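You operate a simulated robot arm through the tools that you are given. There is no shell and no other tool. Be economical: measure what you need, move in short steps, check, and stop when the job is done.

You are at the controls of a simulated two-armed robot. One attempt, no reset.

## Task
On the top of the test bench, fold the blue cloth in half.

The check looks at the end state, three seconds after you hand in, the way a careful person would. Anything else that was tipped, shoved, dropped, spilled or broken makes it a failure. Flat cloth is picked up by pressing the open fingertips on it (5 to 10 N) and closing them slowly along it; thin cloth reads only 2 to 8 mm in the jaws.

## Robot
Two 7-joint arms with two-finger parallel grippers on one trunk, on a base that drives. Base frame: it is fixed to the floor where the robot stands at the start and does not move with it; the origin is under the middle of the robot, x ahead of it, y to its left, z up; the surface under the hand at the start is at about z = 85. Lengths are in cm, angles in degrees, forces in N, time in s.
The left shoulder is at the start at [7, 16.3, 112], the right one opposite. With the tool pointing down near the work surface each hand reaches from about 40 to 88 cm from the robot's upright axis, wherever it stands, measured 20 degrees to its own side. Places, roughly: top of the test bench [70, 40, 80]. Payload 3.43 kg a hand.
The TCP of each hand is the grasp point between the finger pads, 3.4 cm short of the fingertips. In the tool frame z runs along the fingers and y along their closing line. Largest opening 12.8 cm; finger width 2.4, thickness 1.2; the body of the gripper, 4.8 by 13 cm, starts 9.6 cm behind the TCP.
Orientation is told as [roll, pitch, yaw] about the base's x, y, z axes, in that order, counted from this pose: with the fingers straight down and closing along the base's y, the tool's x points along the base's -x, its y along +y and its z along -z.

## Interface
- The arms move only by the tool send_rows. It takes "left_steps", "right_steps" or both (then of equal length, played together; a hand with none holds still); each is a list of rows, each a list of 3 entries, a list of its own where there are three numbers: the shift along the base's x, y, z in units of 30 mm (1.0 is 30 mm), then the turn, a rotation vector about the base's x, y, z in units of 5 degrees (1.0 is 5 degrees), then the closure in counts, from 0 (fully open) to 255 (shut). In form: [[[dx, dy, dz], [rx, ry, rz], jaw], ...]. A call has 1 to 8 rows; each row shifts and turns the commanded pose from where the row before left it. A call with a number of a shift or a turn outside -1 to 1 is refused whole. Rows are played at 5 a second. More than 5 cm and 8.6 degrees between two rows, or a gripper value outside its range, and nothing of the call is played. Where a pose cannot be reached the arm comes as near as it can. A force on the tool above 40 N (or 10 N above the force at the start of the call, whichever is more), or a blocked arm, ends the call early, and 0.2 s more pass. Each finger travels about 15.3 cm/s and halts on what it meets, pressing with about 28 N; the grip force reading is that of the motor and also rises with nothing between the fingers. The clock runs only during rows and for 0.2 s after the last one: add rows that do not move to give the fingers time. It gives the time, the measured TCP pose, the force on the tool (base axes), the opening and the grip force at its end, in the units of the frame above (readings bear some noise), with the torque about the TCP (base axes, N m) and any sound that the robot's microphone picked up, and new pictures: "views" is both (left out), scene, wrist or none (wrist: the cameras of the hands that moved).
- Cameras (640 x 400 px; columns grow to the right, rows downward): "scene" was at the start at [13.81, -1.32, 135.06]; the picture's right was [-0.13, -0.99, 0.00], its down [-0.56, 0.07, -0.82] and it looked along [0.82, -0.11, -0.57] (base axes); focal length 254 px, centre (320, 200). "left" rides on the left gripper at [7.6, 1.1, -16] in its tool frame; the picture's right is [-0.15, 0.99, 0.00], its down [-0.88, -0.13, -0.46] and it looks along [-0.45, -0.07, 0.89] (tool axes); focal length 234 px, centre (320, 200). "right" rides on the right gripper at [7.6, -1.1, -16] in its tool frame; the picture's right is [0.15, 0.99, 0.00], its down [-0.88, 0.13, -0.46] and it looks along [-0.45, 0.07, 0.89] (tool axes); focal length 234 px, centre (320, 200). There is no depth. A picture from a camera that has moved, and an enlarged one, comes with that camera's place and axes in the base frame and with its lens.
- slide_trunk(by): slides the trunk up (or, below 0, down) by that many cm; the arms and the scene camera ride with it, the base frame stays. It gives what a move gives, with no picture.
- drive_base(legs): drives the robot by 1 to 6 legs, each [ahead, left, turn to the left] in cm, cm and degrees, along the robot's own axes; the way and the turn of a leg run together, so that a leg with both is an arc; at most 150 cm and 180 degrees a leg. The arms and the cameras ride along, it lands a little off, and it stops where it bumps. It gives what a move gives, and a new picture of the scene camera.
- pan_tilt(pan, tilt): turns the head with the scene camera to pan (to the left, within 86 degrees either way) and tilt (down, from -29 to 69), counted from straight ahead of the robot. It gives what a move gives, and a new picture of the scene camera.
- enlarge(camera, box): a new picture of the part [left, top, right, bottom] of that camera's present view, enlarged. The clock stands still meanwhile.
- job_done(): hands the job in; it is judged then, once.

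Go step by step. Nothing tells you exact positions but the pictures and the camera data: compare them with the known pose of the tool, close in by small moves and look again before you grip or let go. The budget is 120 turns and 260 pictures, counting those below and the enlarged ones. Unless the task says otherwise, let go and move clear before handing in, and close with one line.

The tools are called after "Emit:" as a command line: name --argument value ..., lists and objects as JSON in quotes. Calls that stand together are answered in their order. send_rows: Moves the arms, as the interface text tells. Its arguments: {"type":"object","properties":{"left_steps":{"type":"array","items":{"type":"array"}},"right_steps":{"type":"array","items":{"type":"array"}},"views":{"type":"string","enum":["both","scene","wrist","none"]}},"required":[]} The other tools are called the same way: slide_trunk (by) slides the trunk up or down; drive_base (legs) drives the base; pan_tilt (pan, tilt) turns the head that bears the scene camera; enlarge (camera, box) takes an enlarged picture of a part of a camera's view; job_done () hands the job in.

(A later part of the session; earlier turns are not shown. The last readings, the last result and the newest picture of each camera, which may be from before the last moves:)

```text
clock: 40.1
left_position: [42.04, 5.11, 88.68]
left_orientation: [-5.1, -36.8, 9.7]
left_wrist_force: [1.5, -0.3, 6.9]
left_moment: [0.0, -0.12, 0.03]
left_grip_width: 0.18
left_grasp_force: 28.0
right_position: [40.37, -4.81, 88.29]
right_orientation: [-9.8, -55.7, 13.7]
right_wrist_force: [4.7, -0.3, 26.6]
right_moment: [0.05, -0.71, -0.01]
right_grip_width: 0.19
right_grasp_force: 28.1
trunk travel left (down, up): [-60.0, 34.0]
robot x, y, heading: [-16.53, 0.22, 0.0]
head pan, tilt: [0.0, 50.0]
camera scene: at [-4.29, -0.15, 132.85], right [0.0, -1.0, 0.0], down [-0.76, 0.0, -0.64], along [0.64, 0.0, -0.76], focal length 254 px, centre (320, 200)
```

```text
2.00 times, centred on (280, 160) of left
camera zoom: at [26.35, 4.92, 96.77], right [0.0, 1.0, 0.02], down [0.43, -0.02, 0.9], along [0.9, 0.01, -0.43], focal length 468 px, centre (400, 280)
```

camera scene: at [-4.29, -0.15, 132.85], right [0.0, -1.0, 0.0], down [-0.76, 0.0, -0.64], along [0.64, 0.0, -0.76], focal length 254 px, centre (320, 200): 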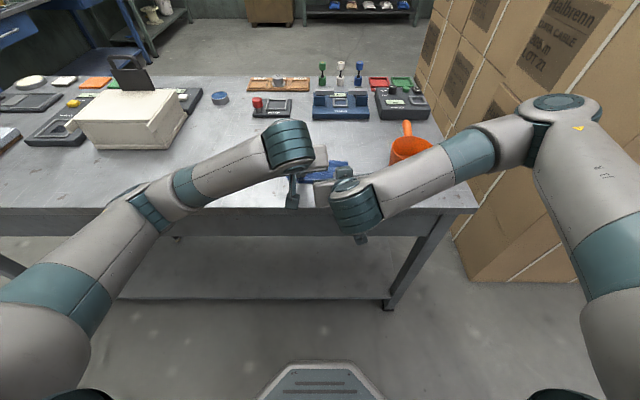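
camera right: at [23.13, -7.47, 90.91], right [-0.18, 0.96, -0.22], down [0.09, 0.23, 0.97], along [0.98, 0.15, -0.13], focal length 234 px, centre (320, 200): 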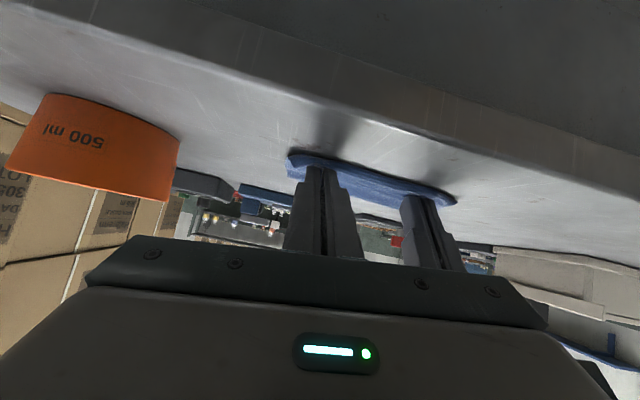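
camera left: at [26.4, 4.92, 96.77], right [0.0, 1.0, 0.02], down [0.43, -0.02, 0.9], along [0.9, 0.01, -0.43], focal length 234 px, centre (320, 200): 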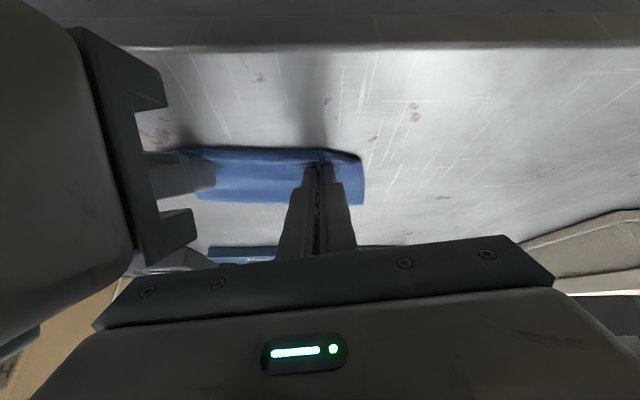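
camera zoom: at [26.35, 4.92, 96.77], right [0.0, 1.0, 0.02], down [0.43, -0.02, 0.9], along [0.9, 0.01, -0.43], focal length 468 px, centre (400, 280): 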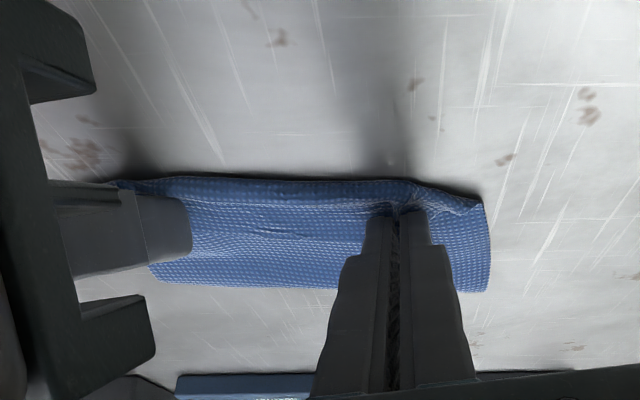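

I'll ease the right hand's pressure, open both jaws and back out along the fingers to see how the cloth settles.

Emit:
send_rows --left_steps '[[[0, 0, 0.05], [0, 0, 0], 255], [[0, 0, 0], [0, 0, 0], 225], [[0, 0, 0], [0, 0, 0], 195], [[0, 0, 0], [0, 0, 0], 195], [[-0.3, 0, 0.4], [0, 0, 0], 195], [[-0.6, 0, 0.8], [0, 0, 0], 195], [[-0.3, 0.2, 0.9], [0, 0, 0], 195], [[0, 0.6, 0.9], [0, 0.3, 0], 195]]' --right_steps '[[[0, 0, 0.15], [0, 0, 0], 255], [[0, 0, 0], [0, 0, 0], 225], [[0, 0, 0], [0, 0, 0], 195], [[0, 0, 0], [0, 0, 0], 195], [[-0.4, 0, 0.3], [0, 0, 0], 195], [[-0.8, 0, 0.6], [0, 0, 0], 195], [[-0.6, -0.3, 0.9], [0, 0, 0], 195], [[0, -0.8, 0.9], [0, 0.3, 0], 195]]' --views "none"

Emit:
send_rows --left_steps '[[[0, 0.9, 0.5], [0, 0.8, 0], 195], [[0, 0.9, 0.5], [0, 0.8, 0], 195], [[0, 0.9, 0], [0, 0.8, 0], 195], [[0, 0.9, 0], [0, 0.8, 0], 195]]' --right_steps '[[[0, -0.9, 0.5], [0, 0.8, 0], 195], [[0, -0.9, 0.5], [0, 0.8, 0], 195], [[0, -0.9, 0.5], [0, 0.8, 0], 195], [[0, -0.9, 0], [0, 0.8, 0], 195]]' --views "scene"

Emit:
enlarge --camera "scene" --box '[240, 110, 400, 220]'

```text
clock: 41.9
left_position: [38.52, 7.47, 98.08]
left_orientation: [-4.7, -35.4, 9.5]
left_wrist_force: [0.2, 1.2, 0.9]
left_moment: [0.04, 0.01, 0.01]
left_grip_width: 3.0
left_grasp_force: 0.1
right_position: [36.25, -7.57, 96.35]
right_orientation: [-9.2, -53.8, 13.3]
right_wrist_force: [-0.2, 0.1, 0.8]
right_moment: [0.03, -0.02, 0.04]
right_grip_width: 3.02
right_grasp_force: 0.1
right hand out of reach, approached as far as the arm can: row 8
trunk travel left (down, up): [-60.0, 34.0]
robot x, y, heading: [-16.73, -0.17, -0.2]
head pan, tilt: [0.0, 50.0]
```

```text
clock: 42.9
left_position: [38.71, 18.5, 100.79]
left_orientation: [-2.0, -19.5, 8.2]
left_wrist_force: [0.6, 0.6, 0.4]
left_moment: [0.0, 0.04, 0.0]
left_grip_width: 3.01
left_grasp_force: 0.1
right_position: [36.52, -18.2, 100.92]
right_orientation: [-4.5, -38.3, 10.0]
right_wrist_force: [0.6, -0.3, 0.2]
right_moment: [0.02, 0.0, -0.01]
right_grip_width: 3.01
right_grasp_force: 0.1
right hand out of reach, approached as far as the arm can: row 1
trunk travel left (down, up): [-60.0, 34.0]
robot x, y, heading: [-16.91, -0.06, 0.1]
head pan, tilt: [0.0, 50.0]
camera scene: at [-4.08, -0.24, 132.8], right [0.0, -1.0, 0.0], down [-0.77, 0.0, -0.64], along [0.64, 0.0, -0.77], focal length 254 px, centre (320, 200)
```

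scene: 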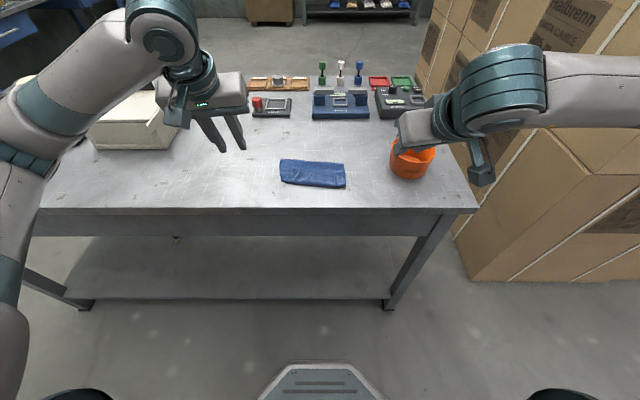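

```text
3.64 times, centred on (320, 165) of scene
camera zoom: at [-4.08, -0.24, 132.8], right [0.0, -1.0, 0.0], down [-0.77, 0.0, -0.64], along [0.64, 0.0, -0.77], focal length 925 px, centre (320, 327)
```

zoom: 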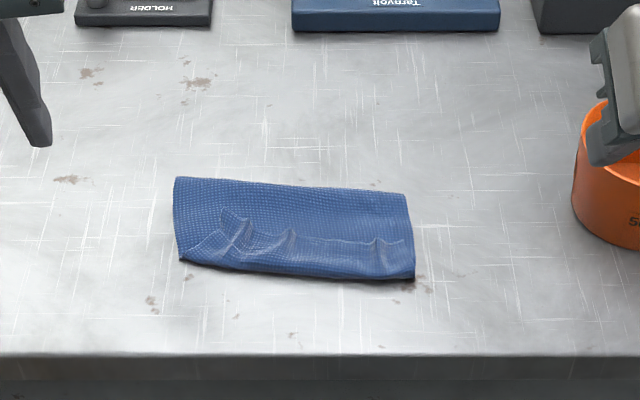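

The cloth settled folded, but the hem is turned back a few cm and the crease sits too near me. I'll look closer before correcting it.

Emit:
enlarge --camera "scene" --box '[272, 150, 352, 200]'

Emit:
enlarge --camera "left" --box '[0, 0, 640, 400]'

```text
8.00 times, centred on (312, 175) of scene
camera zoom: at [-4.08, -0.24, 132.8], right [0.0, -1.0, 0.0], down [-0.77, 0.0, -0.64], along [0.64, 0.0, -0.77], focal length 2035 px, centre (384, 400)
```

zoom: 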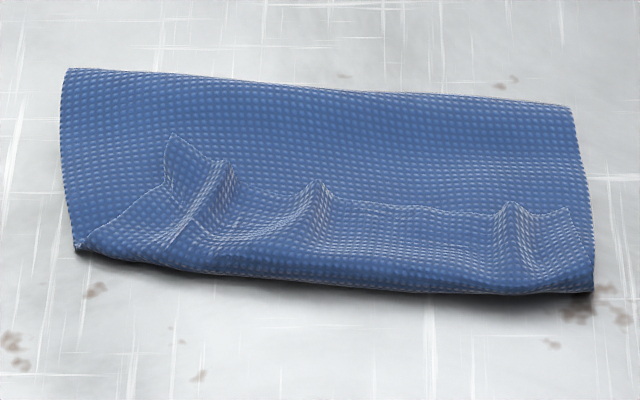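

```text
1.00 times, centred on (320, 200) of left (not enlarged: the box is as wide or as high as the picture)
camera zoom: at [26.1, 18.25, 113.37], right [0.01, 1.0, 0.02], down [0.69, -0.02, 0.73], along [0.73, 0.01, -0.69], focal length 234 px, centre (320, 200)
```

zoom: 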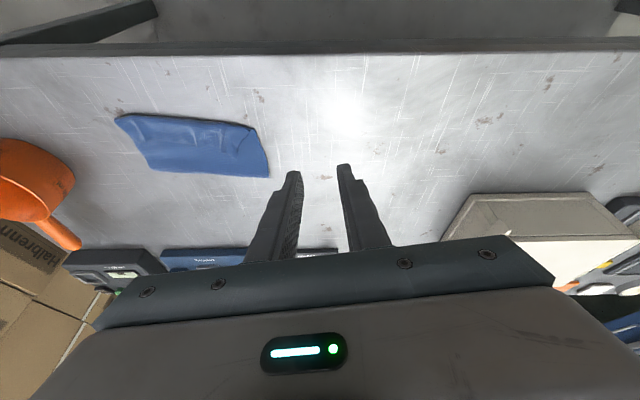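

The old pinch ridges stand up along the turned-back hem, at about (44.9, 5.1) and (43, −4.4). I'll regrip them by the very hem, so almost nothing turns back, and re-lay the hem along the near edge.

Emit:
send_rows --left_steps '[[[0.355, -0.7, -0.2], [0.07, 0.45, 0], 205], [[0.355, -0.7, -0.2], [0.07, 0.45, 0], 205], [[0.355, -0.7, -0.2], [0.07, 0.45, 0], 205], [[0.355, -0.7, -0.3], [0.07, 0.45, 0], 205], [[0.355, -0.7, -0.4], [0.07, 0.45, 0], 205], [[0.355, -0.7, -0.4], [0.07, 0.45, 0], 205]]' --right_steps '[[[0.305, 0.74, -0.2], [0.15, 0.45, 0], 205], [[0.305, 0.74, -0.2], [0.15, 0.45, 0], 205], [[0.305, 0.74, -0.2], [0.15, 0.45, 0], 205], [[0.305, 0.74, -0.3], [0.15, 0.45, 0], 205], [[0.305, 0.74, -0.4], [0.15, 0.45, 0], 205], [[0.305, 0.74, -0.4], [0.15, 0.45, 0], 205]]' --views "wrist"

Emit:
enlarge --camera "scene" --box '[256, 120, 384, 200]'

```text
clock: 44.3
left_position: [45.19, 5.7, 95.53]
left_orientation: [2.0, -6.2, 7.4]
left_wrist_force: [0.5, -0.4, -0.5]
left_moment: [-0.04, 0.04, 0.01]
left_grip_width: 2.52
left_grasp_force: 0.0
right_position: [42.35, -4.8, 95.5]
right_orientation: [3.0, -25.3, 5.9]
right_wrist_force: [-0.1, 0.3, 0.3]
right_moment: [-0.01, 0.03, -0.03]
right_grip_width: 2.5
right_grasp_force: 0.1
trunk travel left (down, up): [-60.0, 34.0]
robot x, y, heading: [-16.93, -0.07, -0.1]
head pan, tilt: [0.0, 50.0]
camera right: at [29.03, -8.12, 106.64], right [-0.26, 0.97, -0.02], down [0.58, 0.17, 0.79], along [0.77, 0.19, -0.61], focal length 234 px, centre (320, 200)
camera left: at [35.98, 4.99, 110.64], right [0.01, 1.0, 0.05], down [0.84, -0.04, 0.54], along [0.55, 0.04, -0.84], focal length 234 px, centre (320, 200)
```

right: 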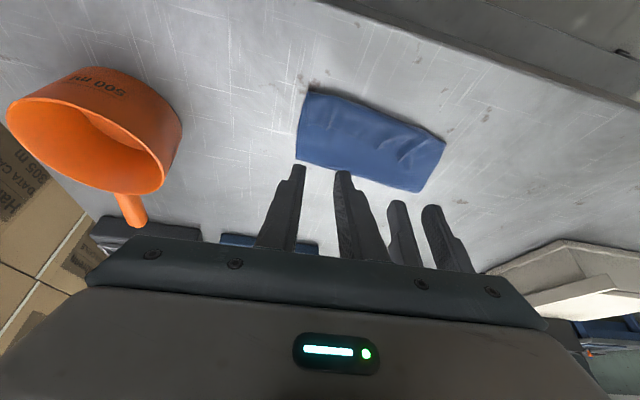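
left: 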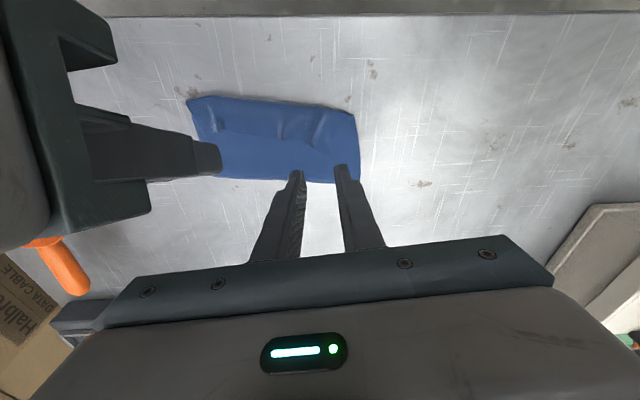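

```text
5.00 times, centred on (320, 160) of scene
camera zoom: at [-3.89, -0.19, 132.78], right [0.0, -1.0, 0.0], down [-0.77, 0.0, -0.64], along [0.64, 0.0, -0.77], focal length 1272 px, centre (320, 400)
```

zoom: 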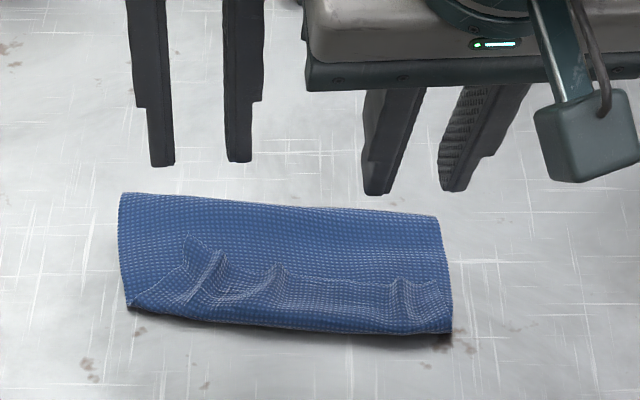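

Emit:
send_rows --left_steps '[[[-0.04, -0.04, -0.5], [-0.2, 0, 0], 205], [[0, 0, -0.5], [-0.2, 0, 0], 205], [[0, 0, -0.5], [0, 0, 0], 205], [[0, 0, -0.4], [0, 0, 0], 205]]' --right_steps '[[[-0.08, 0.1, -0.5], [-0.3, 0, 0.2], 205], [[0, 0.05, -0.5], [-0.3, 0, 0.2], 205], [[0, 0, -0.5], [0, 0, 0], 205], [[0, 0, -0.4], [0, 0, 0], 205]]' --views "none"

Emit:
enlarge --camera "scene" --box '[272, 140, 368, 200]'

Emit:
enlarge --camera "left" --box '[160, 40, 440, 215]'

Emit:
enlarge --camera "right" --box '[200, 60, 480, 235]'

```text
clock: 45.3
left_position: [44.92, 5.67, 89.99]
left_orientation: [-0.1, -6.1, 7.5]
left_wrist_force: [0.4, 0.5, -0.9]
left_moment: [0.01, 0.02, -0.02]
left_grip_width: 2.53
left_grasp_force: 0.1
right_position: [41.93, -4.13, 89.97]
right_orientation: [-0.4, -25.0, 9.4]
right_wrist_force: [0.4, 0.5, -0.2]
right_moment: [0.02, 0.0, 0.01]
right_grip_width: 2.51
right_grasp_force: 0.0
trunk travel left (down, up): [-60.0, 34.0]
robot x, y, heading: [-16.6, 0.21, -0.1]
head pan, tilt: [0.0, 50.0]
```

```text
6.67 times, centred on (320, 170) of scene
camera zoom: at [-4.0, -0.16, 132.8], right [0.0, -1.0, 0.0], down [-0.77, 0.0, -0.64], along [0.64, 0.0, -0.77], focal length 1696 px, centre (320, 400)
```

zoom: 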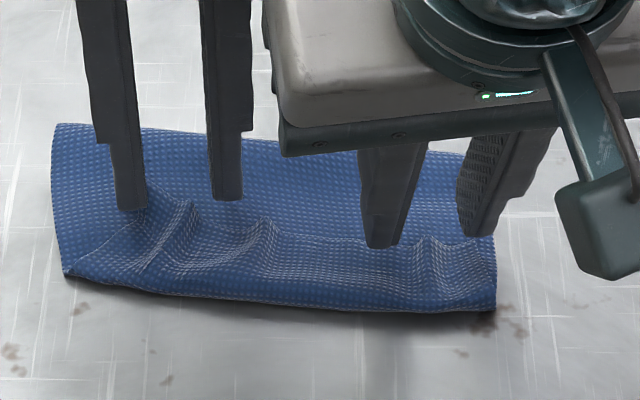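

```text
2.29 times, centred on (300, 128) of left
camera zoom: at [35.63, 5.33, 105.0], right [0.01, 1.0, 0.02], down [0.84, -0.02, 0.55], along [0.55, 0.01, -0.84], focal length 535 px, centre (366, 366)
```

zoom: 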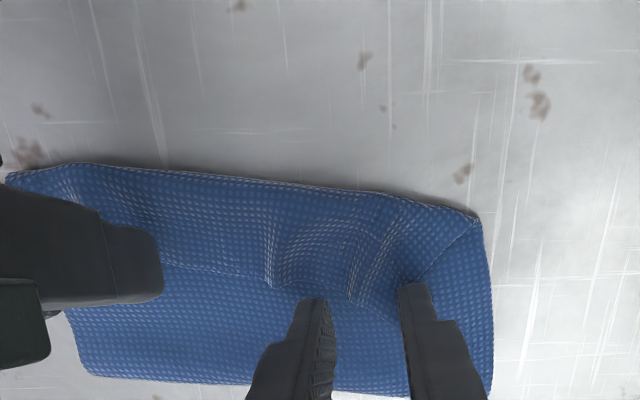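

```text
2.29 times, centred on (340, 148) of right
camera zoom: at [28.71, -7.49, 101.32], right [-0.29, 0.95, -0.07], down [0.58, 0.23, 0.78], along [0.76, 0.19, -0.62], focal length 535 px, centre (274, 320)
```

zoom: 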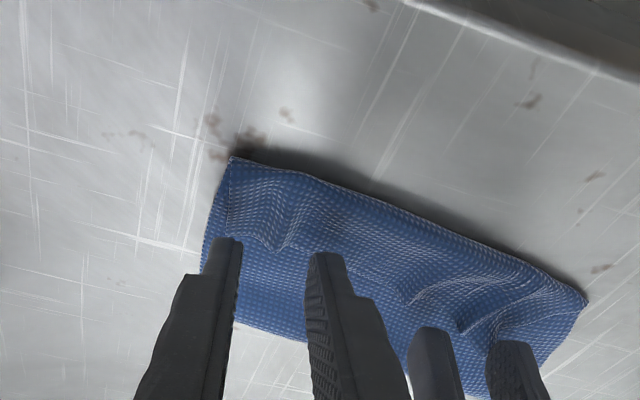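

Both pairs of fingers straddle the ridges well. I'll lower the last 9 mm and close slowly.

Emit:
send_rows --left_steps '[[[0, 0, -0.15], [0, 0, 0], 205], [[0, 0, -0.17], [0, 0, 0], 208], [[0, 0, 0], [0, 0, 0], 217], [[0, 0, 0], [0, 0, 0], 226], [[0, 0, 0], [0, 0, 0], 235], [[0, 0, 0], [0, 0, 0], 245], [[0, 0, 0], [0, 0, 0], 255], [[0, 0, 0], [0, 0, 0], 255]]' --right_steps '[[[0, 0, -0.15], [0, 0, 0], 205], [[0, 0, -0.17], [0, 0, 0], 208], [[0, 0, 0], [0, 0, 0], 217], [[0, 0, 0], [0, 0, 0], 226], [[0, 0, 0], [0, 0, 0], 235], [[0, 0, 0], [0, 0, 0], 245], [[0, 0, 0], [0, 0, 0], 255], [[0, 0, 0], [0, 0, 0], 255]]' --views "none"

Emit:
enlarge --camera "left" --box '[160, 40, 440, 215]'

Emit:
enlarge --camera "right" --box '[200, 60, 480, 235]'

```text
clock: 47.1
left_position: [44.9, 5.7, 89.03]
left_orientation: [0.0, -6.2, 7.6]
left_wrist_force: [0.1, 0.3, -0.2]
left_moment: [0.0, 0.0, -0.01]
left_grip_width: 0.19
left_grasp_force: 28.0
right_position: [41.89, -4.39, 89.07]
right_orientation: [-0.4, -25.0, 9.5]
right_wrist_force: [0.2, 0.1, 0.2]
right_moment: [0.02, -0.03, -0.04]
right_grip_width: 0.18
right_grasp_force: 27.9
trunk travel left (down, up): [-60.0, 34.0]
robot x, y, heading: [-16.5, -0.3, -0.3]
head pan, tilt: [0.0, 50.0]
```

```text
2.29 times, centred on (300, 128) of left
camera zoom: at [35.6, 5.38, 104.05], right [0.01, 1.0, 0.02], down [0.84, -0.02, 0.55], along [0.55, 0.01, -0.84], focal length 535 px, centre (366, 366)
```

zoom: 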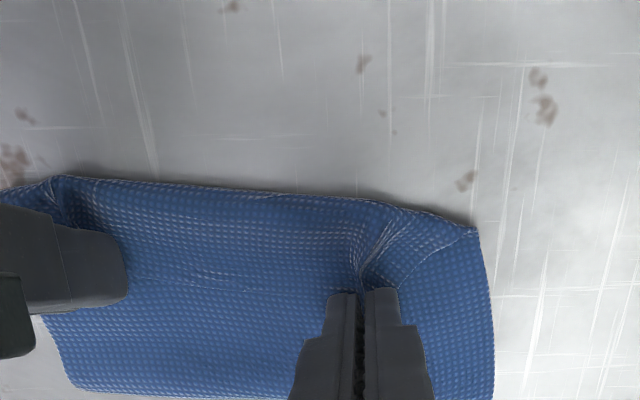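

```text
2.29 times, centred on (340, 148) of right
camera zoom: at [28.6, -7.6, 100.37], right [-0.29, 0.95, -0.07], down [0.58, 0.23, 0.78], along [0.76, 0.19, -0.62], focal length 535 px, centre (274, 320)
```

zoom: 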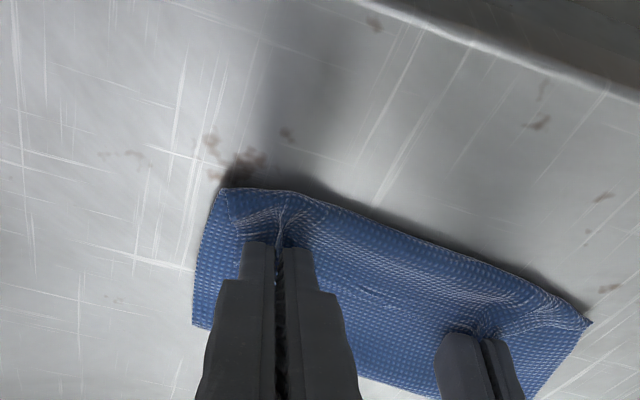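

Both hands hold just the very hem. I'll lift it up and back over the crease to let the lower half lie flat again and to see its near edge.

Emit:
send_rows --left_steps '[[[0, -0.02, 0.5], [0, 0, 0], 255], [[0.2, 0, 0.5], [0, 0, 0], 255], [[0.3, 0, 0.45], [0, 0, 0], 255], [[0.4, 0, 0.4], [0, 0, 0], 255], [[0.45, 0, 0.3], [0, 0, 0], 255], [[0.5, 0, 0.2], [0, 0, 0], 255], [[0.4, 0, 0.1], [0, 0, 0], 255], [[0.4, 0, 0], [0, 0, 0], 255]]' --right_steps '[[[0, 0.02, 0.5], [0, 0, 0], 255], [[0.2, 0, 0.5], [0, 0, 0], 255], [[0.3, 0, 0.45], [0, 0, 0], 255], [[0.4, 0, 0.4], [0, 0, 0], 255], [[0.45, 0, 0.3], [0, 0, 0], 255], [[0.5, 0, 0.2], [0, 0, 0], 255], [[0.4, 0, 0.1], [0, 0, 0], 255], [[0.4, 0, 0], [0, 0, 0], 255]]' --views "none"

Emit:
enlarge --camera "scene" --box '[240, 110, 400, 210]'

Emit:
enlarge --camera "left" --box '[80, 0, 560, 300]'

```text
clock: 48.9
left_position: [52.9, 5.51, 96.4]
left_orientation: [0.0, -6.2, 7.5]
left_wrist_force: [1.6, -0.2, 0.3]
left_moment: [0.01, 0.04, 0.02]
left_grip_width: 0.22
left_grasp_force: 27.6
right_position: [49.86, -4.38, 96.33]
right_orientation: [-0.4, -25.0, 9.4]
right_wrist_force: [1.0, -0.1, -0.2]
right_moment: [-0.02, -0.05, 0.01]
right_grip_width: 0.2
right_grasp_force: 28.4
trunk travel left (down, up): [-60.0, 34.0]
robot x, y, heading: [-16.75, -0.19, 0.0]
head pan, tilt: [0.0, 50.0]
```

```text
4.00 times, centred on (320, 160) of scene
camera zoom: at [-3.96, -0.19, 132.79], right [0.0, -1.0, 0.0], down [-0.77, 0.0, -0.64], along [0.64, 0.0, -0.77], focal length 1018 px, centre (320, 360)
```

zoom: 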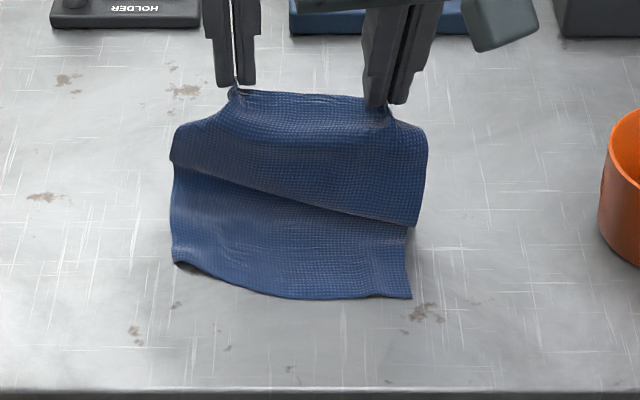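

```text
1.33 times, centred on (320, 150) of left
camera zoom: at [43.64, 5.31, 111.4], right [0.01, 1.0, 0.02], down [0.84, -0.02, 0.55], along [0.55, 0.01, -0.84], focal length 312 px, centre (320, 267)
```

zoom: 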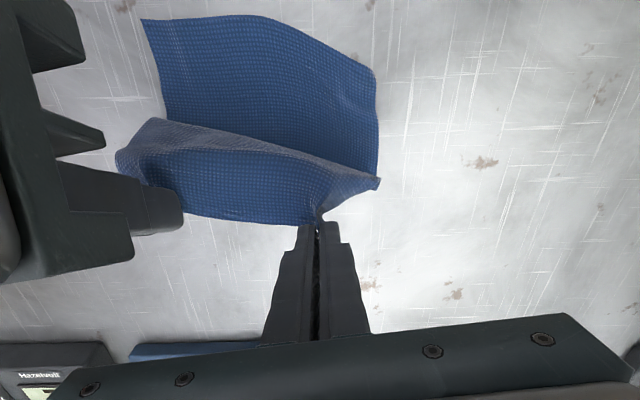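

Now I can see the lower layer's near edge: about (44.2, 9.2) to (40.9, −5.9), bulging to 40.7 in the middle. I'll carry the hem back over, slightly past that edge with the hands pitched, so the sheet leaves it in the right direction. I'll back the base up first for reach.

Emit:
drive_base --legs '[[-5, 0, 0]]'

Emit:
send_rows --left_steps '[[[-0.15, 0.03, 0], [0, -0.4, 0], 255], [[-0.2, 0.03, 0], [0, -0.4, 0], 255], [[-0.25, 0.03, -0.05], [0, -0.4, 0], 255], [[-0.25, 0.03, -0.1], [0, -0.4, 0], 255], [[-0.25, 0.03, -0.2], [0, -0.4, 0], 255], [[-0.25, 0.03, -0.25], [0, -0.4, 0], 255], [[-0.2, 0.03, -0.25], [0, -0.4, 0], 255], [[-0.2, 0.03, -0.25], [0, -0.4, 0], 255]]' --right_steps '[[[-0.15, 0, 0], [0, -0.4, 0], 255], [[-0.2, 0, 0], [0, -0.4, 0], 255], [[-0.25, 0, -0.05], [0, -0.4, 0], 255], [[-0.25, 0, -0.1], [0, -0.4, 0], 255], [[-0.25, 0, -0.2], [0, -0.4, 0], 255], [[-0.25, 0, -0.25], [0, -0.4, 0], 255], [[-0.2, 0, -0.25], [0, -0.4, 0], 255], [[-0.2, 0, -0.25], [0, -0.4, 0], 255]]' --views "none"

Emit:
enlarge --camera "scene" --box '[240, 90, 400, 190]'

Emit:
enlarge --camera "left" --box '[80, 0, 560, 300]'

```text
clock: 49.9
left_position: [47.95, 5.31, 96.48]
left_orientation: [0.0, -6.2, 7.5]
left_wrist_force: [-0.3, -0.4, 0.4]
left_moment: [0.01, 0.0, -0.02]
left_grip_width: 0.18
left_grasp_force: 28.3
right_position: [44.79, -4.39, 96.44]
right_orientation: [-0.3, -25.1, 9.3]
right_wrist_force: [0.5, -1.0, 0.6]
right_moment: [0.01, 0.0, -0.01]
right_grip_width: 0.2
right_grasp_force: 28.0
trunk travel left (down, up): [-60.0, 34.0]
robot x, y, heading: [-21.5, 0.2, -0.1]
head pan, tilt: [0.0, 50.0]
camera scene: at [-8.95, -0.18, 132.79], right [0.0, -1.0, 0.0], down [-0.77, 0.0, -0.64], along [0.64, 0.0, -0.77], focal length 254 px, centre (320, 200)
```

scene: 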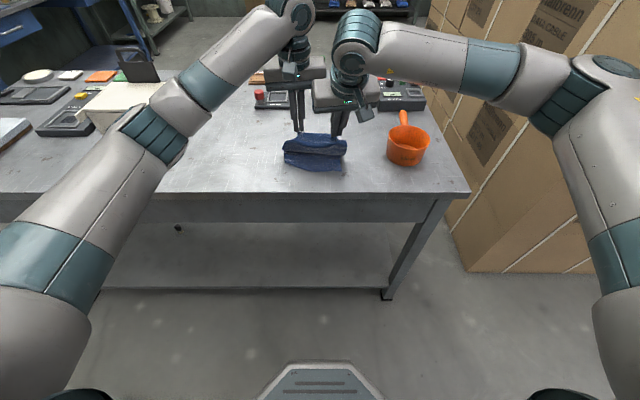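

```text
clock: 51.6
left_position: [42.6, 6.17, 93.05]
left_orientation: [-2.3, -22.0, 8.0]
left_wrist_force: [-1.4, -4.6, 0.3]
left_moment: [-0.21, 0.05, 0.0]
left_grip_width: 0.2
left_grasp_force: 27.9
right_position: [39.5, -4.25, 93.26]
right_orientation: [-3.9, -40.9, 11.2]
right_wrist_force: [0.5, 4.7, -0.3]
right_moment: [0.13, -0.02, 0.06]
right_grip_width: 0.19
right_grasp_force: 28.5
trunk travel left (down, up): [-60.0, 34.0]
robot x, y, heading: [-21.77, 0.12, -0.0]
head pan, tilt: [0.0, 50.0]
```

```text
4.00 times, centred on (320, 140) of scene
camera zoom: at [-8.93, -0.16, 132.8], right [0.0, -1.0, 0.0], down [-0.77, 0.0, -0.64], along [0.64, 0.0, -0.77], focal length 1018 px, centre (320, 440)
```

zoom: 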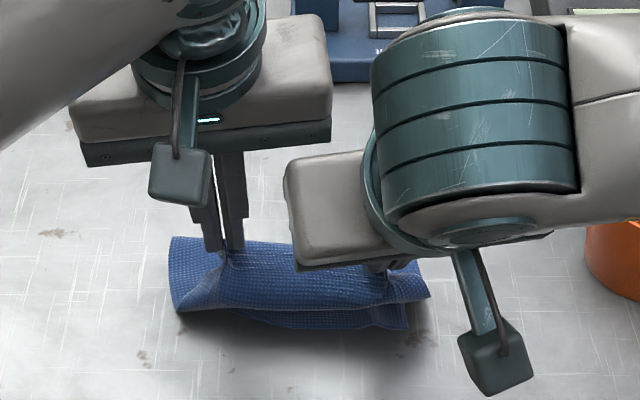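

```text
1.33 times, centred on (320, 150) of left
camera zoom: at [29.61, 6.0, 105.0], right [0.01, 1.0, 0.02], down [0.65, -0.02, 0.76], along [0.76, 0.0, -0.65], focal length 312 px, centre (320, 267)
```

zoom: 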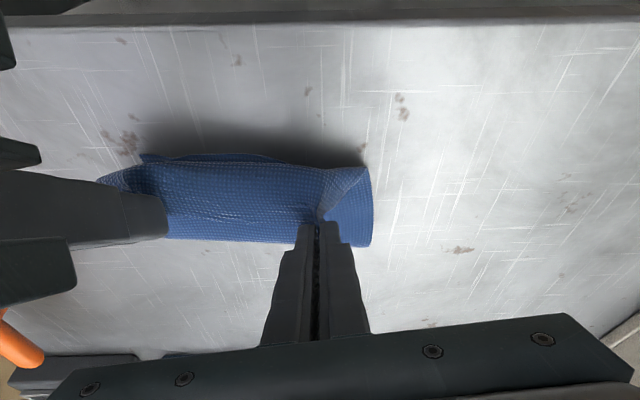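

Emit:
send_rows --left_steps '[[[-0.2, -0.03, -0.1], [0, -0.46, 0], 255], [[-0.2, -0.02, -0.15], [0, -0.46, 0], 255], [[-0.2, 0, -0.2], [0, -0.46, 0], 255], [[-0.2, 0, -0.2], [0, -0.46, 0], 255], [[-0.2, 0, -0.25], [0, -0.46, 0], 255], [[-0.15, 0, -0.25], [0, -0.46, 0], 255]]' --right_steps '[[[-0.2, 0.0, -0.12], [0, -0.46, 0], 255], [[-0.2, 0, -0.17], [0, -0.46, 0], 255], [[-0.2, 0, -0.22], [0, -0.46, 0], 255], [[-0.2, 0, -0.23], [0, -0.46, 0], 255], [[-0.2, 0, -0.27], [0, -0.46, 0], 255], [[-0.15, 0, -0.27], [0, -0.46, 0], 255]]' --views "none"

Emit:
enlarge --camera "scene" --box '[240, 90, 400, 190]'

Emit:
enlarge --camera "left" --box '[120, 60, 440, 260]'

Emit:
enlarge --camera "right" --box '[160, 60, 480, 260]'

```text
clock: 53.0
left_position: [39.25, 5.99, 89.6]
left_orientation: [-4.6, -35.7, 9.2]
left_wrist_force: [-0.6, -4.3, -0.4]
left_moment: [-0.13, 0.04, -0.05]
left_grip_width: 0.18
left_grasp_force: 27.3
right_position: [36.17, -4.25, 89.33]
right_orientation: [-8.5, -54.1, 14.6]
right_wrist_force: [0.0, 4.4, -0.2]
right_moment: [0.11, -0.03, 0.1]
right_grip_width: 0.17
right_grasp_force: 28.2
trunk travel left (down, up): [-60.0, 34.0]
robot x, y, heading: [-21.06, 0.15, 0.1]
head pan, tilt: [0.0, 50.0]
```

```text
4.00 times, centred on (320, 140) of scene
camera zoom: at [-8.94, -0.16, 132.8], right [0.0, -1.0, 0.0], down [-0.77, 0.0, -0.64], along [0.64, 0.0, -0.77], focal length 1018 px, centre (320, 440)
```

zoom: 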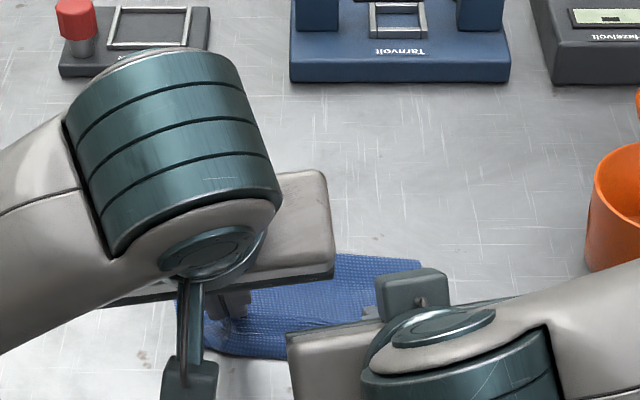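

```text
2.00 times, centred on (280, 160) of left
camera zoom: at [23.75, 5.86, 98.01], right [0.01, 1.0, 0.02], down [0.45, -0.02, 0.89], along [0.89, 0.0, -0.45], focal length 468 px, centre (400, 280)
```

zoom: 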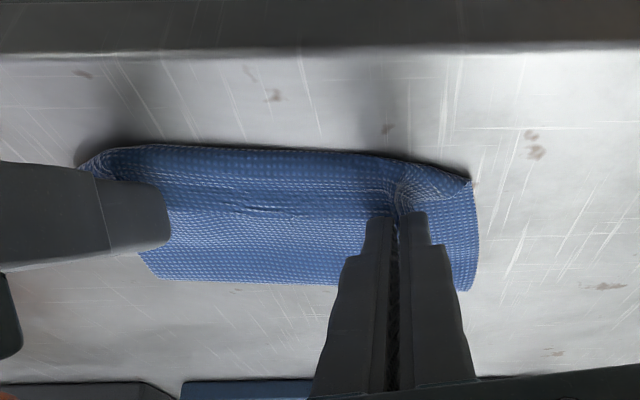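

```text
2.00 times, centred on (320, 160) of right
camera zoom: at [19.12, -7.53, 92.57], right [-0.22, 0.95, -0.2], down [0.11, 0.23, 0.97], along [0.97, 0.19, -0.15], focal length 468 px, centre (320, 280)
```

zoom: 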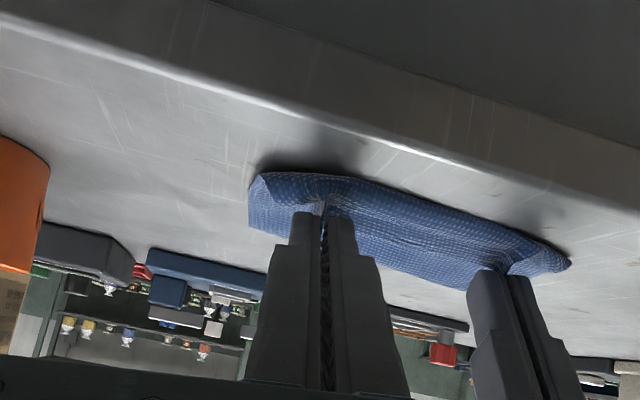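

The sheet still leaves the pinch toward me, because a pinch closing along y fixes its direction. I'll unfold it flat again and regrip with the hands yawed 90°, closing along x, so the sheet exits along the fingers and lands the right way. Unfolding first.

Emit:
send_rows --left_steps '[[[0.05, -0.05, 0.4], [0, 0.75, 0], 255], [[0.2, 0, 0.4], [0, 0.75, 0], 255], [[0.3, 0, 0.4], [0, 0.75, 0], 255], [[0.3, 0, 0.35], [0, 0.75, 0], 255], [[0.3, 0, 0.35], [0, 0.75, 0], 255], [[0.35, 0, 0.3], [0, 0.75, 0], 255], [[0.35, 0, 0.3], [0, 0.75, 0], 255], [[0.35, 0, 0.2], [0, 0.75, 0], 255]]' --right_steps '[[[0.05, 0.05, 0.45], [0, 0.75, 0], 255], [[0.2, 0, 0.45], [0, 0.75, 0], 255], [[0.3, 0, 0.4], [0, 0.75, 0], 255], [[0.3, 0, 0.4], [0, 0.75, 0], 255], [[0.35, 0, 0.35], [0, 0.75, 0], 255], [[0.35, 0, 0.3], [0, 0.75, 0], 255], [[0.38, 0, 0.3], [0, 0.75, 0], 255], [[0.38, 0, 0.2], [0, 0.75, 0], 255]]' --views "none"

Emit:
drive_base --legs '[[12, 0, 0]]'

Emit:
enlarge --camera "scene" --box '[220, 100, 420, 240]'

```text
clock: 54.9
left_position: [45.77, 5.86, 97.65]
left_orientation: [0.1, -5.9, 7.5]
left_wrist_force: [-0.5, -0.7, 0.7]
left_moment: [0.01, 0.0, -0.03]
left_grip_width: 0.23
left_grasp_force: 27.7
right_position: [43.19, -4.21, 97.82]
right_orientation: [-0.3, -24.7, 9.4]
right_wrist_force: [-0.2, 0.3, -0.3]
right_moment: [0.02, -0.04, 0.0]
right_grip_width: 0.19
right_grasp_force: 27.7
trunk travel left (down, up): [-60.0, 34.0]
robot x, y, heading: [-21.72, 0.36, -0.1]
head pan, tilt: [0.0, 50.0]
```

```text
clock: 56.1
left_position: [57.79, 5.89, 97.76]
left_orientation: [0.1, -5.9, 7.6]
left_wrist_force: [0.0, -0.3, 0.0]
left_moment: [-0.02, 0.01, -0.05]
left_grip_width: 0.17
left_grasp_force: 28.0
right_position: [55.07, -4.09, 97.83]
right_orientation: [-0.4, -24.8, 9.4]
right_wrist_force: [0.9, 0.4, 0.3]
right_moment: [-0.02, 0.03, 0.02]
right_grip_width: 0.19
right_grasp_force: 27.9
trunk travel left (down, up): [-60.0, 34.0]
robot x, y, heading: [-9.39, 0.3, 0.1]
head pan, tilt: [0.0, 50.0]
camera scene: at [3.11, -0.17, 132.8], right [0.0, -1.0, 0.0], down [-0.77, 0.0, -0.64], along [0.64, 0.0, -0.77], focal length 254 px, centre (320, 200)
```

scene: 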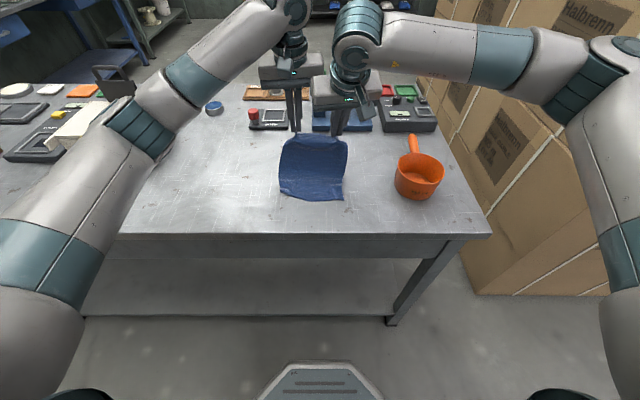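

```text
2.86 times, centred on (320, 170) of scene
camera zoom: at [3.11, -0.17, 132.8], right [0.0, -1.0, 0.0], down [-0.77, 0.0, -0.64], along [0.64, 0.0, -0.77], focal length 727 px, centre (320, 286)
```

zoom: 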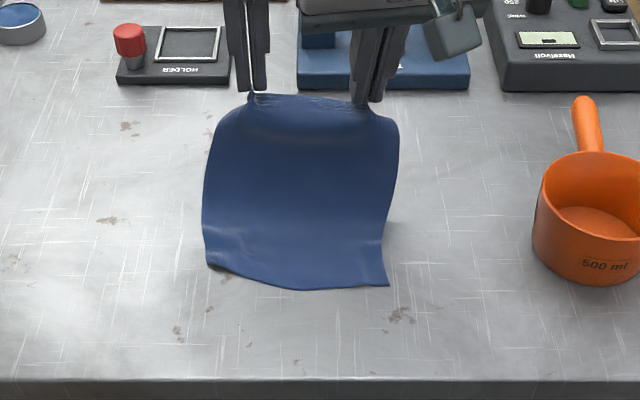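

The near edge is back to about its original place. I'll finish laying the far half down and release it.

Emit:
send_rows --left_steps '[[[0.45, -0.03, -0.1], [0, 0, 0], 255], [[0.45, -0.03, -0.2], [0, 0, 0], 255], [[0.4, -0.03, -0.3], [0, 0, 0], 255], [[0.35, -0.03, -0.4], [0, 0, 0], 255], [[0.3, -0.03, -0.45], [0, 0, 0], 255], [[0.2, -0.03, -0.5], [0, 0, 0], 255], [[0.15, -0.03, -0.5], [0, 0, 0], 255], [[0.1, 0, -0.42], [0, 0, 0], 255]]' --right_steps '[[[0.45, -0.04, -0.1], [0, 0, 0], 255], [[0.45, -0.04, -0.2], [0, 0, 0], 255], [[0.4, -0.04, -0.3], [0, 0, 0], 255], [[0.35, -0.04, -0.4], [0, 0, 0], 255], [[0.3, -0.04, -0.45], [0, 0, 0], 255], [[0.2, -0.04, -0.5], [0, 0, 0], 255], [[0.15, -0.04, -0.5], [0, 0, 0], 255], [[0.1, 0, -0.42], [0, 0, 0], 255]]' --views "none"

Emit:
send_rows --left_steps '[[[0, 0, 0], [0, 0, 0], 230], [[0, 0, 0], [0, 0, 0], 200], [[0, 0, 0.4], [0, 0, 0], 200], [[-0.3, 0.5, 0.9], [0, 0, 0], 200], [[-0.7, 0.9, 0.9], [0, 0, 0], 200], [[-0.9, 0.9, 0.9], [0, 0, 0], 200], [[-0.9, 0.9, 0.3], [0, 0, 0], 200], [[-0.9, 0.9, 0], [0, 0, 0], 200]]' --right_steps '[[[0, 0, 0], [0, 0, 0], 230], [[0, 0, 0], [0, 0, 0], 200], [[0, 0, 0.4], [0, 0, 0], 200], [[-0.3, -0.5, 0.9], [0, 0.5, 0], 200], [[-0.7, -0.9, 0.9], [0, 0.5, 0], 200], [[-0.9, -0.9, 0.9], [0, 0.5, 0], 200], [[-0.9, -0.5, 0.9], [0, 0.5, 0], 200], [[-0.9, -0.2, 0.3], [0, 0.5, 0], 200]]' --views "scene"

Emit:
enlarge --camera "scene" --box '[240, 100, 400, 220]'

```text
clock: 57.9
left_position: [65.02, 5.38, 89.34]
left_orientation: [-0.1, -6.0, 7.5]
left_wrist_force: [-0.6, -2.3, -0.2]
left_moment: [-0.08, 0.03, 0.02]
left_grip_width: 0.18
left_grasp_force: 27.9
right_position: [62.32, -5.05, 89.23]
right_orientation: [-0.4, -24.9, 9.4]
right_wrist_force: [1.0, 1.5, -0.4]
right_moment: [0.11, -0.01, -0.02]
right_grip_width: 0.16
right_grasp_force: 28.5
trunk travel left (down, up): [-60.0, 34.0]
robot x, y, heading: [-9.66, -0.07, 0.1]
head pan, tilt: [0.0, 50.0]
```

```text
clock: 59.7
left_position: [53.96, 17.63, 99.53]
left_orientation: [0.0, -6.0, 7.6]
left_wrist_force: [-0.8, -0.1, -0.1]
left_moment: [-0.02, -0.05, -0.03]
left_grip_width: 2.8
left_grasp_force: 0.0
right_position: [51.01, -14.07, 102.06]
right_orientation: [1.6, -12.5, 8.8]
right_wrist_force: [-0.4, 1.8, 0.0]
right_moment: [-0.03, 0.0, 0.0]
right_grip_width: 2.73
right_grasp_force: 0.0
trunk travel left (down, up): [-60.0, 34.0]
robot x, y, heading: [-9.72, -0.08, 0.0]
head pan, tilt: [0.0, 50.0]
camera scene: at [2.97, -0.06, 132.81], right [0.0, -1.0, 0.0], down [-0.77, 0.0, -0.64], along [0.64, 0.0, -0.77], focal length 254 px, centre (320, 200)
```

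scene: 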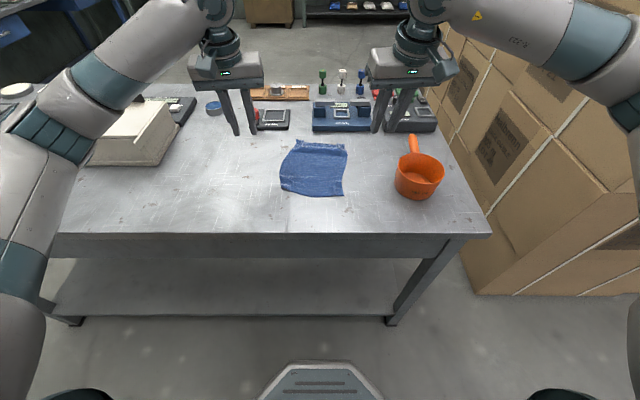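

```text
3.33 times, centred on (320, 160) of scene
camera zoom: at [2.97, -0.06, 132.81], right [0.0, -1.0, 0.0], down [-0.77, 0.0, -0.64], along [0.64, 0.0, -0.77], focal length 848 px, centre (320, 333)
```

zoom: 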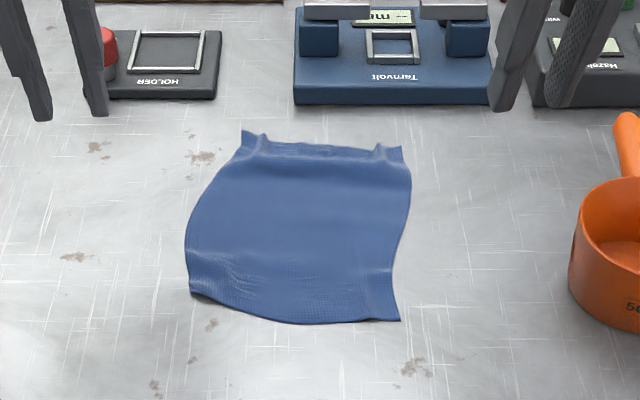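

The cloth is flat again. Now I'll level both hands and yaw them about 90° so they close along x, with the cameras facing outward.

Emit:
send_rows --left_steps '[[[0, 0, 0], [0, 0.6, 0], 200], [[0, 0, 0], [0, 0.6, 0], 200], [[0, 0, 0], [0, 0, -1], 200], [[0, 0, 0], [0, 0, -1], 200], [[0, 0, 0], [0, 0, -1], 200], [[0, 0, 0], [0, 0, -1], 200], [[0, 0, 0], [0, 0, -1], 200], [[0, 0, 0], [0, 0, -1], 200]]' --right_steps '[[[0, 0, 0], [-0.3, 0.8, 0], 200], [[0, 0, 0], [0, 0.8, 0], 200], [[0, 0, 0], [0, 0.8, 0], 200], [[0, 0, 0], [0, 0, 1], 200], [[0, 0, 0], [0, 0, 1], 200], [[0, 0, 0], [0, 0, 1], 200], [[0, 0, 0], [0, 0, 1], 200], [[0, 0, 0], [0, 0, 1], 200]]' --views "none"

Emit:
send_rows --left_steps '[[[0, 0, 0], [0, 0, -1], 200], [[0, 0, 0], [0, 0, -1], 200], [[0, 0, 0], [0, 0, -1], 200], [[0, 0, 0], [0, 0, -1], 200], [[0, 0, 0], [0, 0, -1], 200], [[0, 0, 0], [0, 0, -1], 200], [[0, 0, 0], [0, 0, -1], 200], [[0, 0, 0], [0, 0, -1], 200]]' --right_steps '[[[0, 0, 0], [0, 0, 1], 200], [[0, 0, 0], [0, 0, 1], 200], [[0, 0, 0], [0, 0, 1], 200], [[0, 0, 0], [0, 0, 1], 200], [[0, 0, 0], [0, 0, 1], 200], [[0, 0, 0], [0, 0, 1], 200], [[0, 0, 0], [0, 0, 1], 200], [[0, 0, 0], [0, 0, 1], 200]]' --views "none"

Emit:
send_rows --left_steps '[[[0, 0, 0], [0, 0, -1], 200], [[0, 0, 0], [0, 0, -1], 200], [[0, 0, 0], [0, 0, -1], 200], [[0, 0, 0], [0, 0, -1], 200], [[0, 0, 0], [0, 0, -1], 200], [[0, 0, 0], [0, 0, -1], 200]]' --right_steps '[[[0, 0, 0], [0, 0, 1], 200], [[0, 0, 0], [0, 0, 1], 200], [[0, 0, 0], [0, 0, 0], 200], [[0, 0, 0], [0, 0, 0], 200], [[0, 0, 0], [0, 0, 0], 200], [[0, 0, 0], [0, 0, 0], 200]]' --views "both"

```text
clock: 61.5
left_position: [53.91, 17.67, 99.29]
left_orientation: [0.9, 0.0, -22.6]
left_wrist_force: [-0.7, 0.7, 0.8]
left_moment: [0.01, 0.03, 0.01]
left_grip_width: 2.77
left_grasp_force: 0.0
right_position: [51.21, -13.95, 102.25]
right_orientation: [2.1, -0.4, 33.9]
right_wrist_force: [-1.3, 0.0, -1.3]
right_moment: [0.01, -0.02, 0.01]
right_grip_width: 2.75
right_grasp_force: 0.1
trunk travel left (down, up): [-60.0, 34.0]
robot x, y, heading: [-9.65, -0.12, -0.0]
head pan, tilt: [0.0, 50.0]
```

```text
clock: 63.3
left_position: [53.94, 17.59, 99.38]
left_orientation: [0.9, -0.1, -62.7]
left_wrist_force: [-0.1, 0.1, 0.3]
left_moment: [-0.03, 0.0, -0.03]
left_grip_width: 2.76
left_grasp_force: 0.0
right_position: [43.82, -12.88, 102.26]
right_orientation: [2.0, -0.3, 73.7]
right_wrist_force: [-0.1, 0.2, 0.0]
right_moment: [0.0, 0.01, 0.01]
right_grip_width: 2.78
right_grasp_force: 0.0
right hand out of reach, approached as far as the arm can: row 6, 7, 8
trunk travel left (down, up): [-60.0, 34.0]
robot x, y, heading: [-9.62, -0.08, -0.1]
head pan, tilt: [0.0, 50.0]
```

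```text
clock: 64.7
left_position: [53.95, 17.72, 99.35]
left_orientation: [0.8, 0.0, -92.6]
left_wrist_force: [0.3, -0.8, 0.2]
left_moment: [-0.01, 0.0, 0.02]
left_grip_width: 2.76
left_grasp_force: 0.1
right_position: [39.04, -10.6, 102.49]
right_orientation: [2.0, -0.5, 83.6]
right_wrist_force: [0.3, -0.1, -0.3]
right_moment: [0.0, 0.01, 0.01]
right_grip_width: 2.77
right_grasp_force: 0.0
right hand out of reach, approached as far as the arm can: row 1, 2
trunk travel left (down, up): [-60.0, 34.0]
robot x, y, heading: [-9.65, -0.01, -0.1]
head pan, tilt: [0.0, 50.0]
camera scene: at [3.1, -0.16, 132.8], right [0.0, -1.0, 0.0], down [-0.77, 0.0, -0.64], along [0.64, 0.0, -0.77], focal length 254 px, centre (320, 200)
camera right: at [39.99, -18.47, 118.31], right [-1.0, -0.04, 0.03], down [-0.02, 0.88, 0.47], along [-0.05, 0.46, -0.88], focal length 234 px, centre (320, 200)
camera left: at [55.19, 25.13, 115.31], right [0.98, -0.19, 0.01], down [-0.18, -0.87, 0.45], along [-0.07, -0.45, -0.89], focal length 234 px, centre (320, 200)
```

scene: 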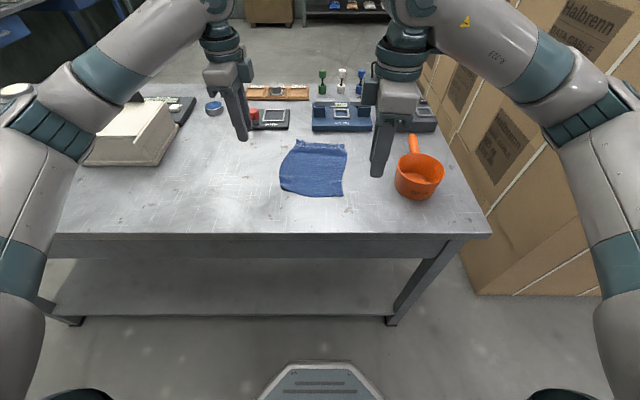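
right: 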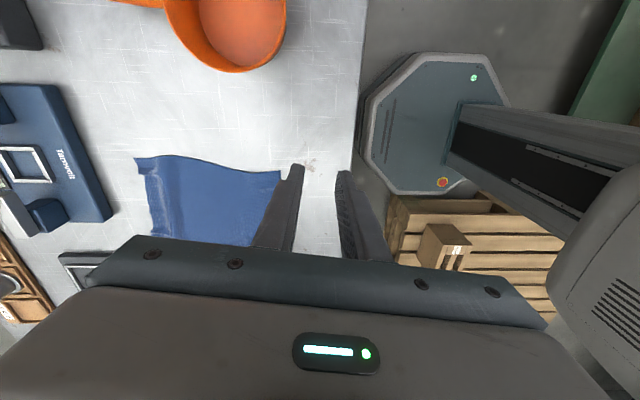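
left: 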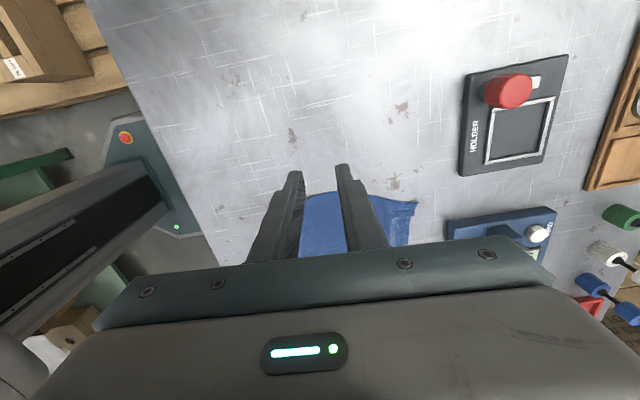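

The left hand reaches the 90° yaw but the right runs out of wrist range past about 60°. I'll turn the right hand back to about +55°, which is still mostly along x.

Emit:
send_rows --right_steps '[[[0, 0, 0], [0, 0, -1], 200], [[0, 0, 0], [0, 0, -1], 200], [[0, 0, 0], [0, 0, -1], 200], [[0, 0, 0], [0, 0, -1], 200], [[0, 0, 0], [0, 0, -1], 200], [[0, 0, 0], [0, 0, -0.7], 200]]' --views "none"

```text
clock: 66.1
left_position: [53.82, 17.64, 99.48]
left_orientation: [0.8, 0.0, -92.5]
left_wrist_force: [-0.2, -0.3, 0.0]
left_moment: [0.02, 0.02, -0.03]
left_grip_width: 2.77
left_grasp_force: 0.1
right_position: [38.98, -10.74, 102.35]
right_orientation: [2.1, -0.4, 55.2]
right_wrist_force: [-0.5, 0.3, 0.0]
right_moment: [0.02, -0.01, -0.01]
right_grip_width: 2.76
right_grasp_force: 0.1
trunk travel left (down, up): [-60.0, 34.0]
robot x, y, heading: [-9.39, -0.12, 0.0]
head pan, tilt: [0.0, 50.0]
```

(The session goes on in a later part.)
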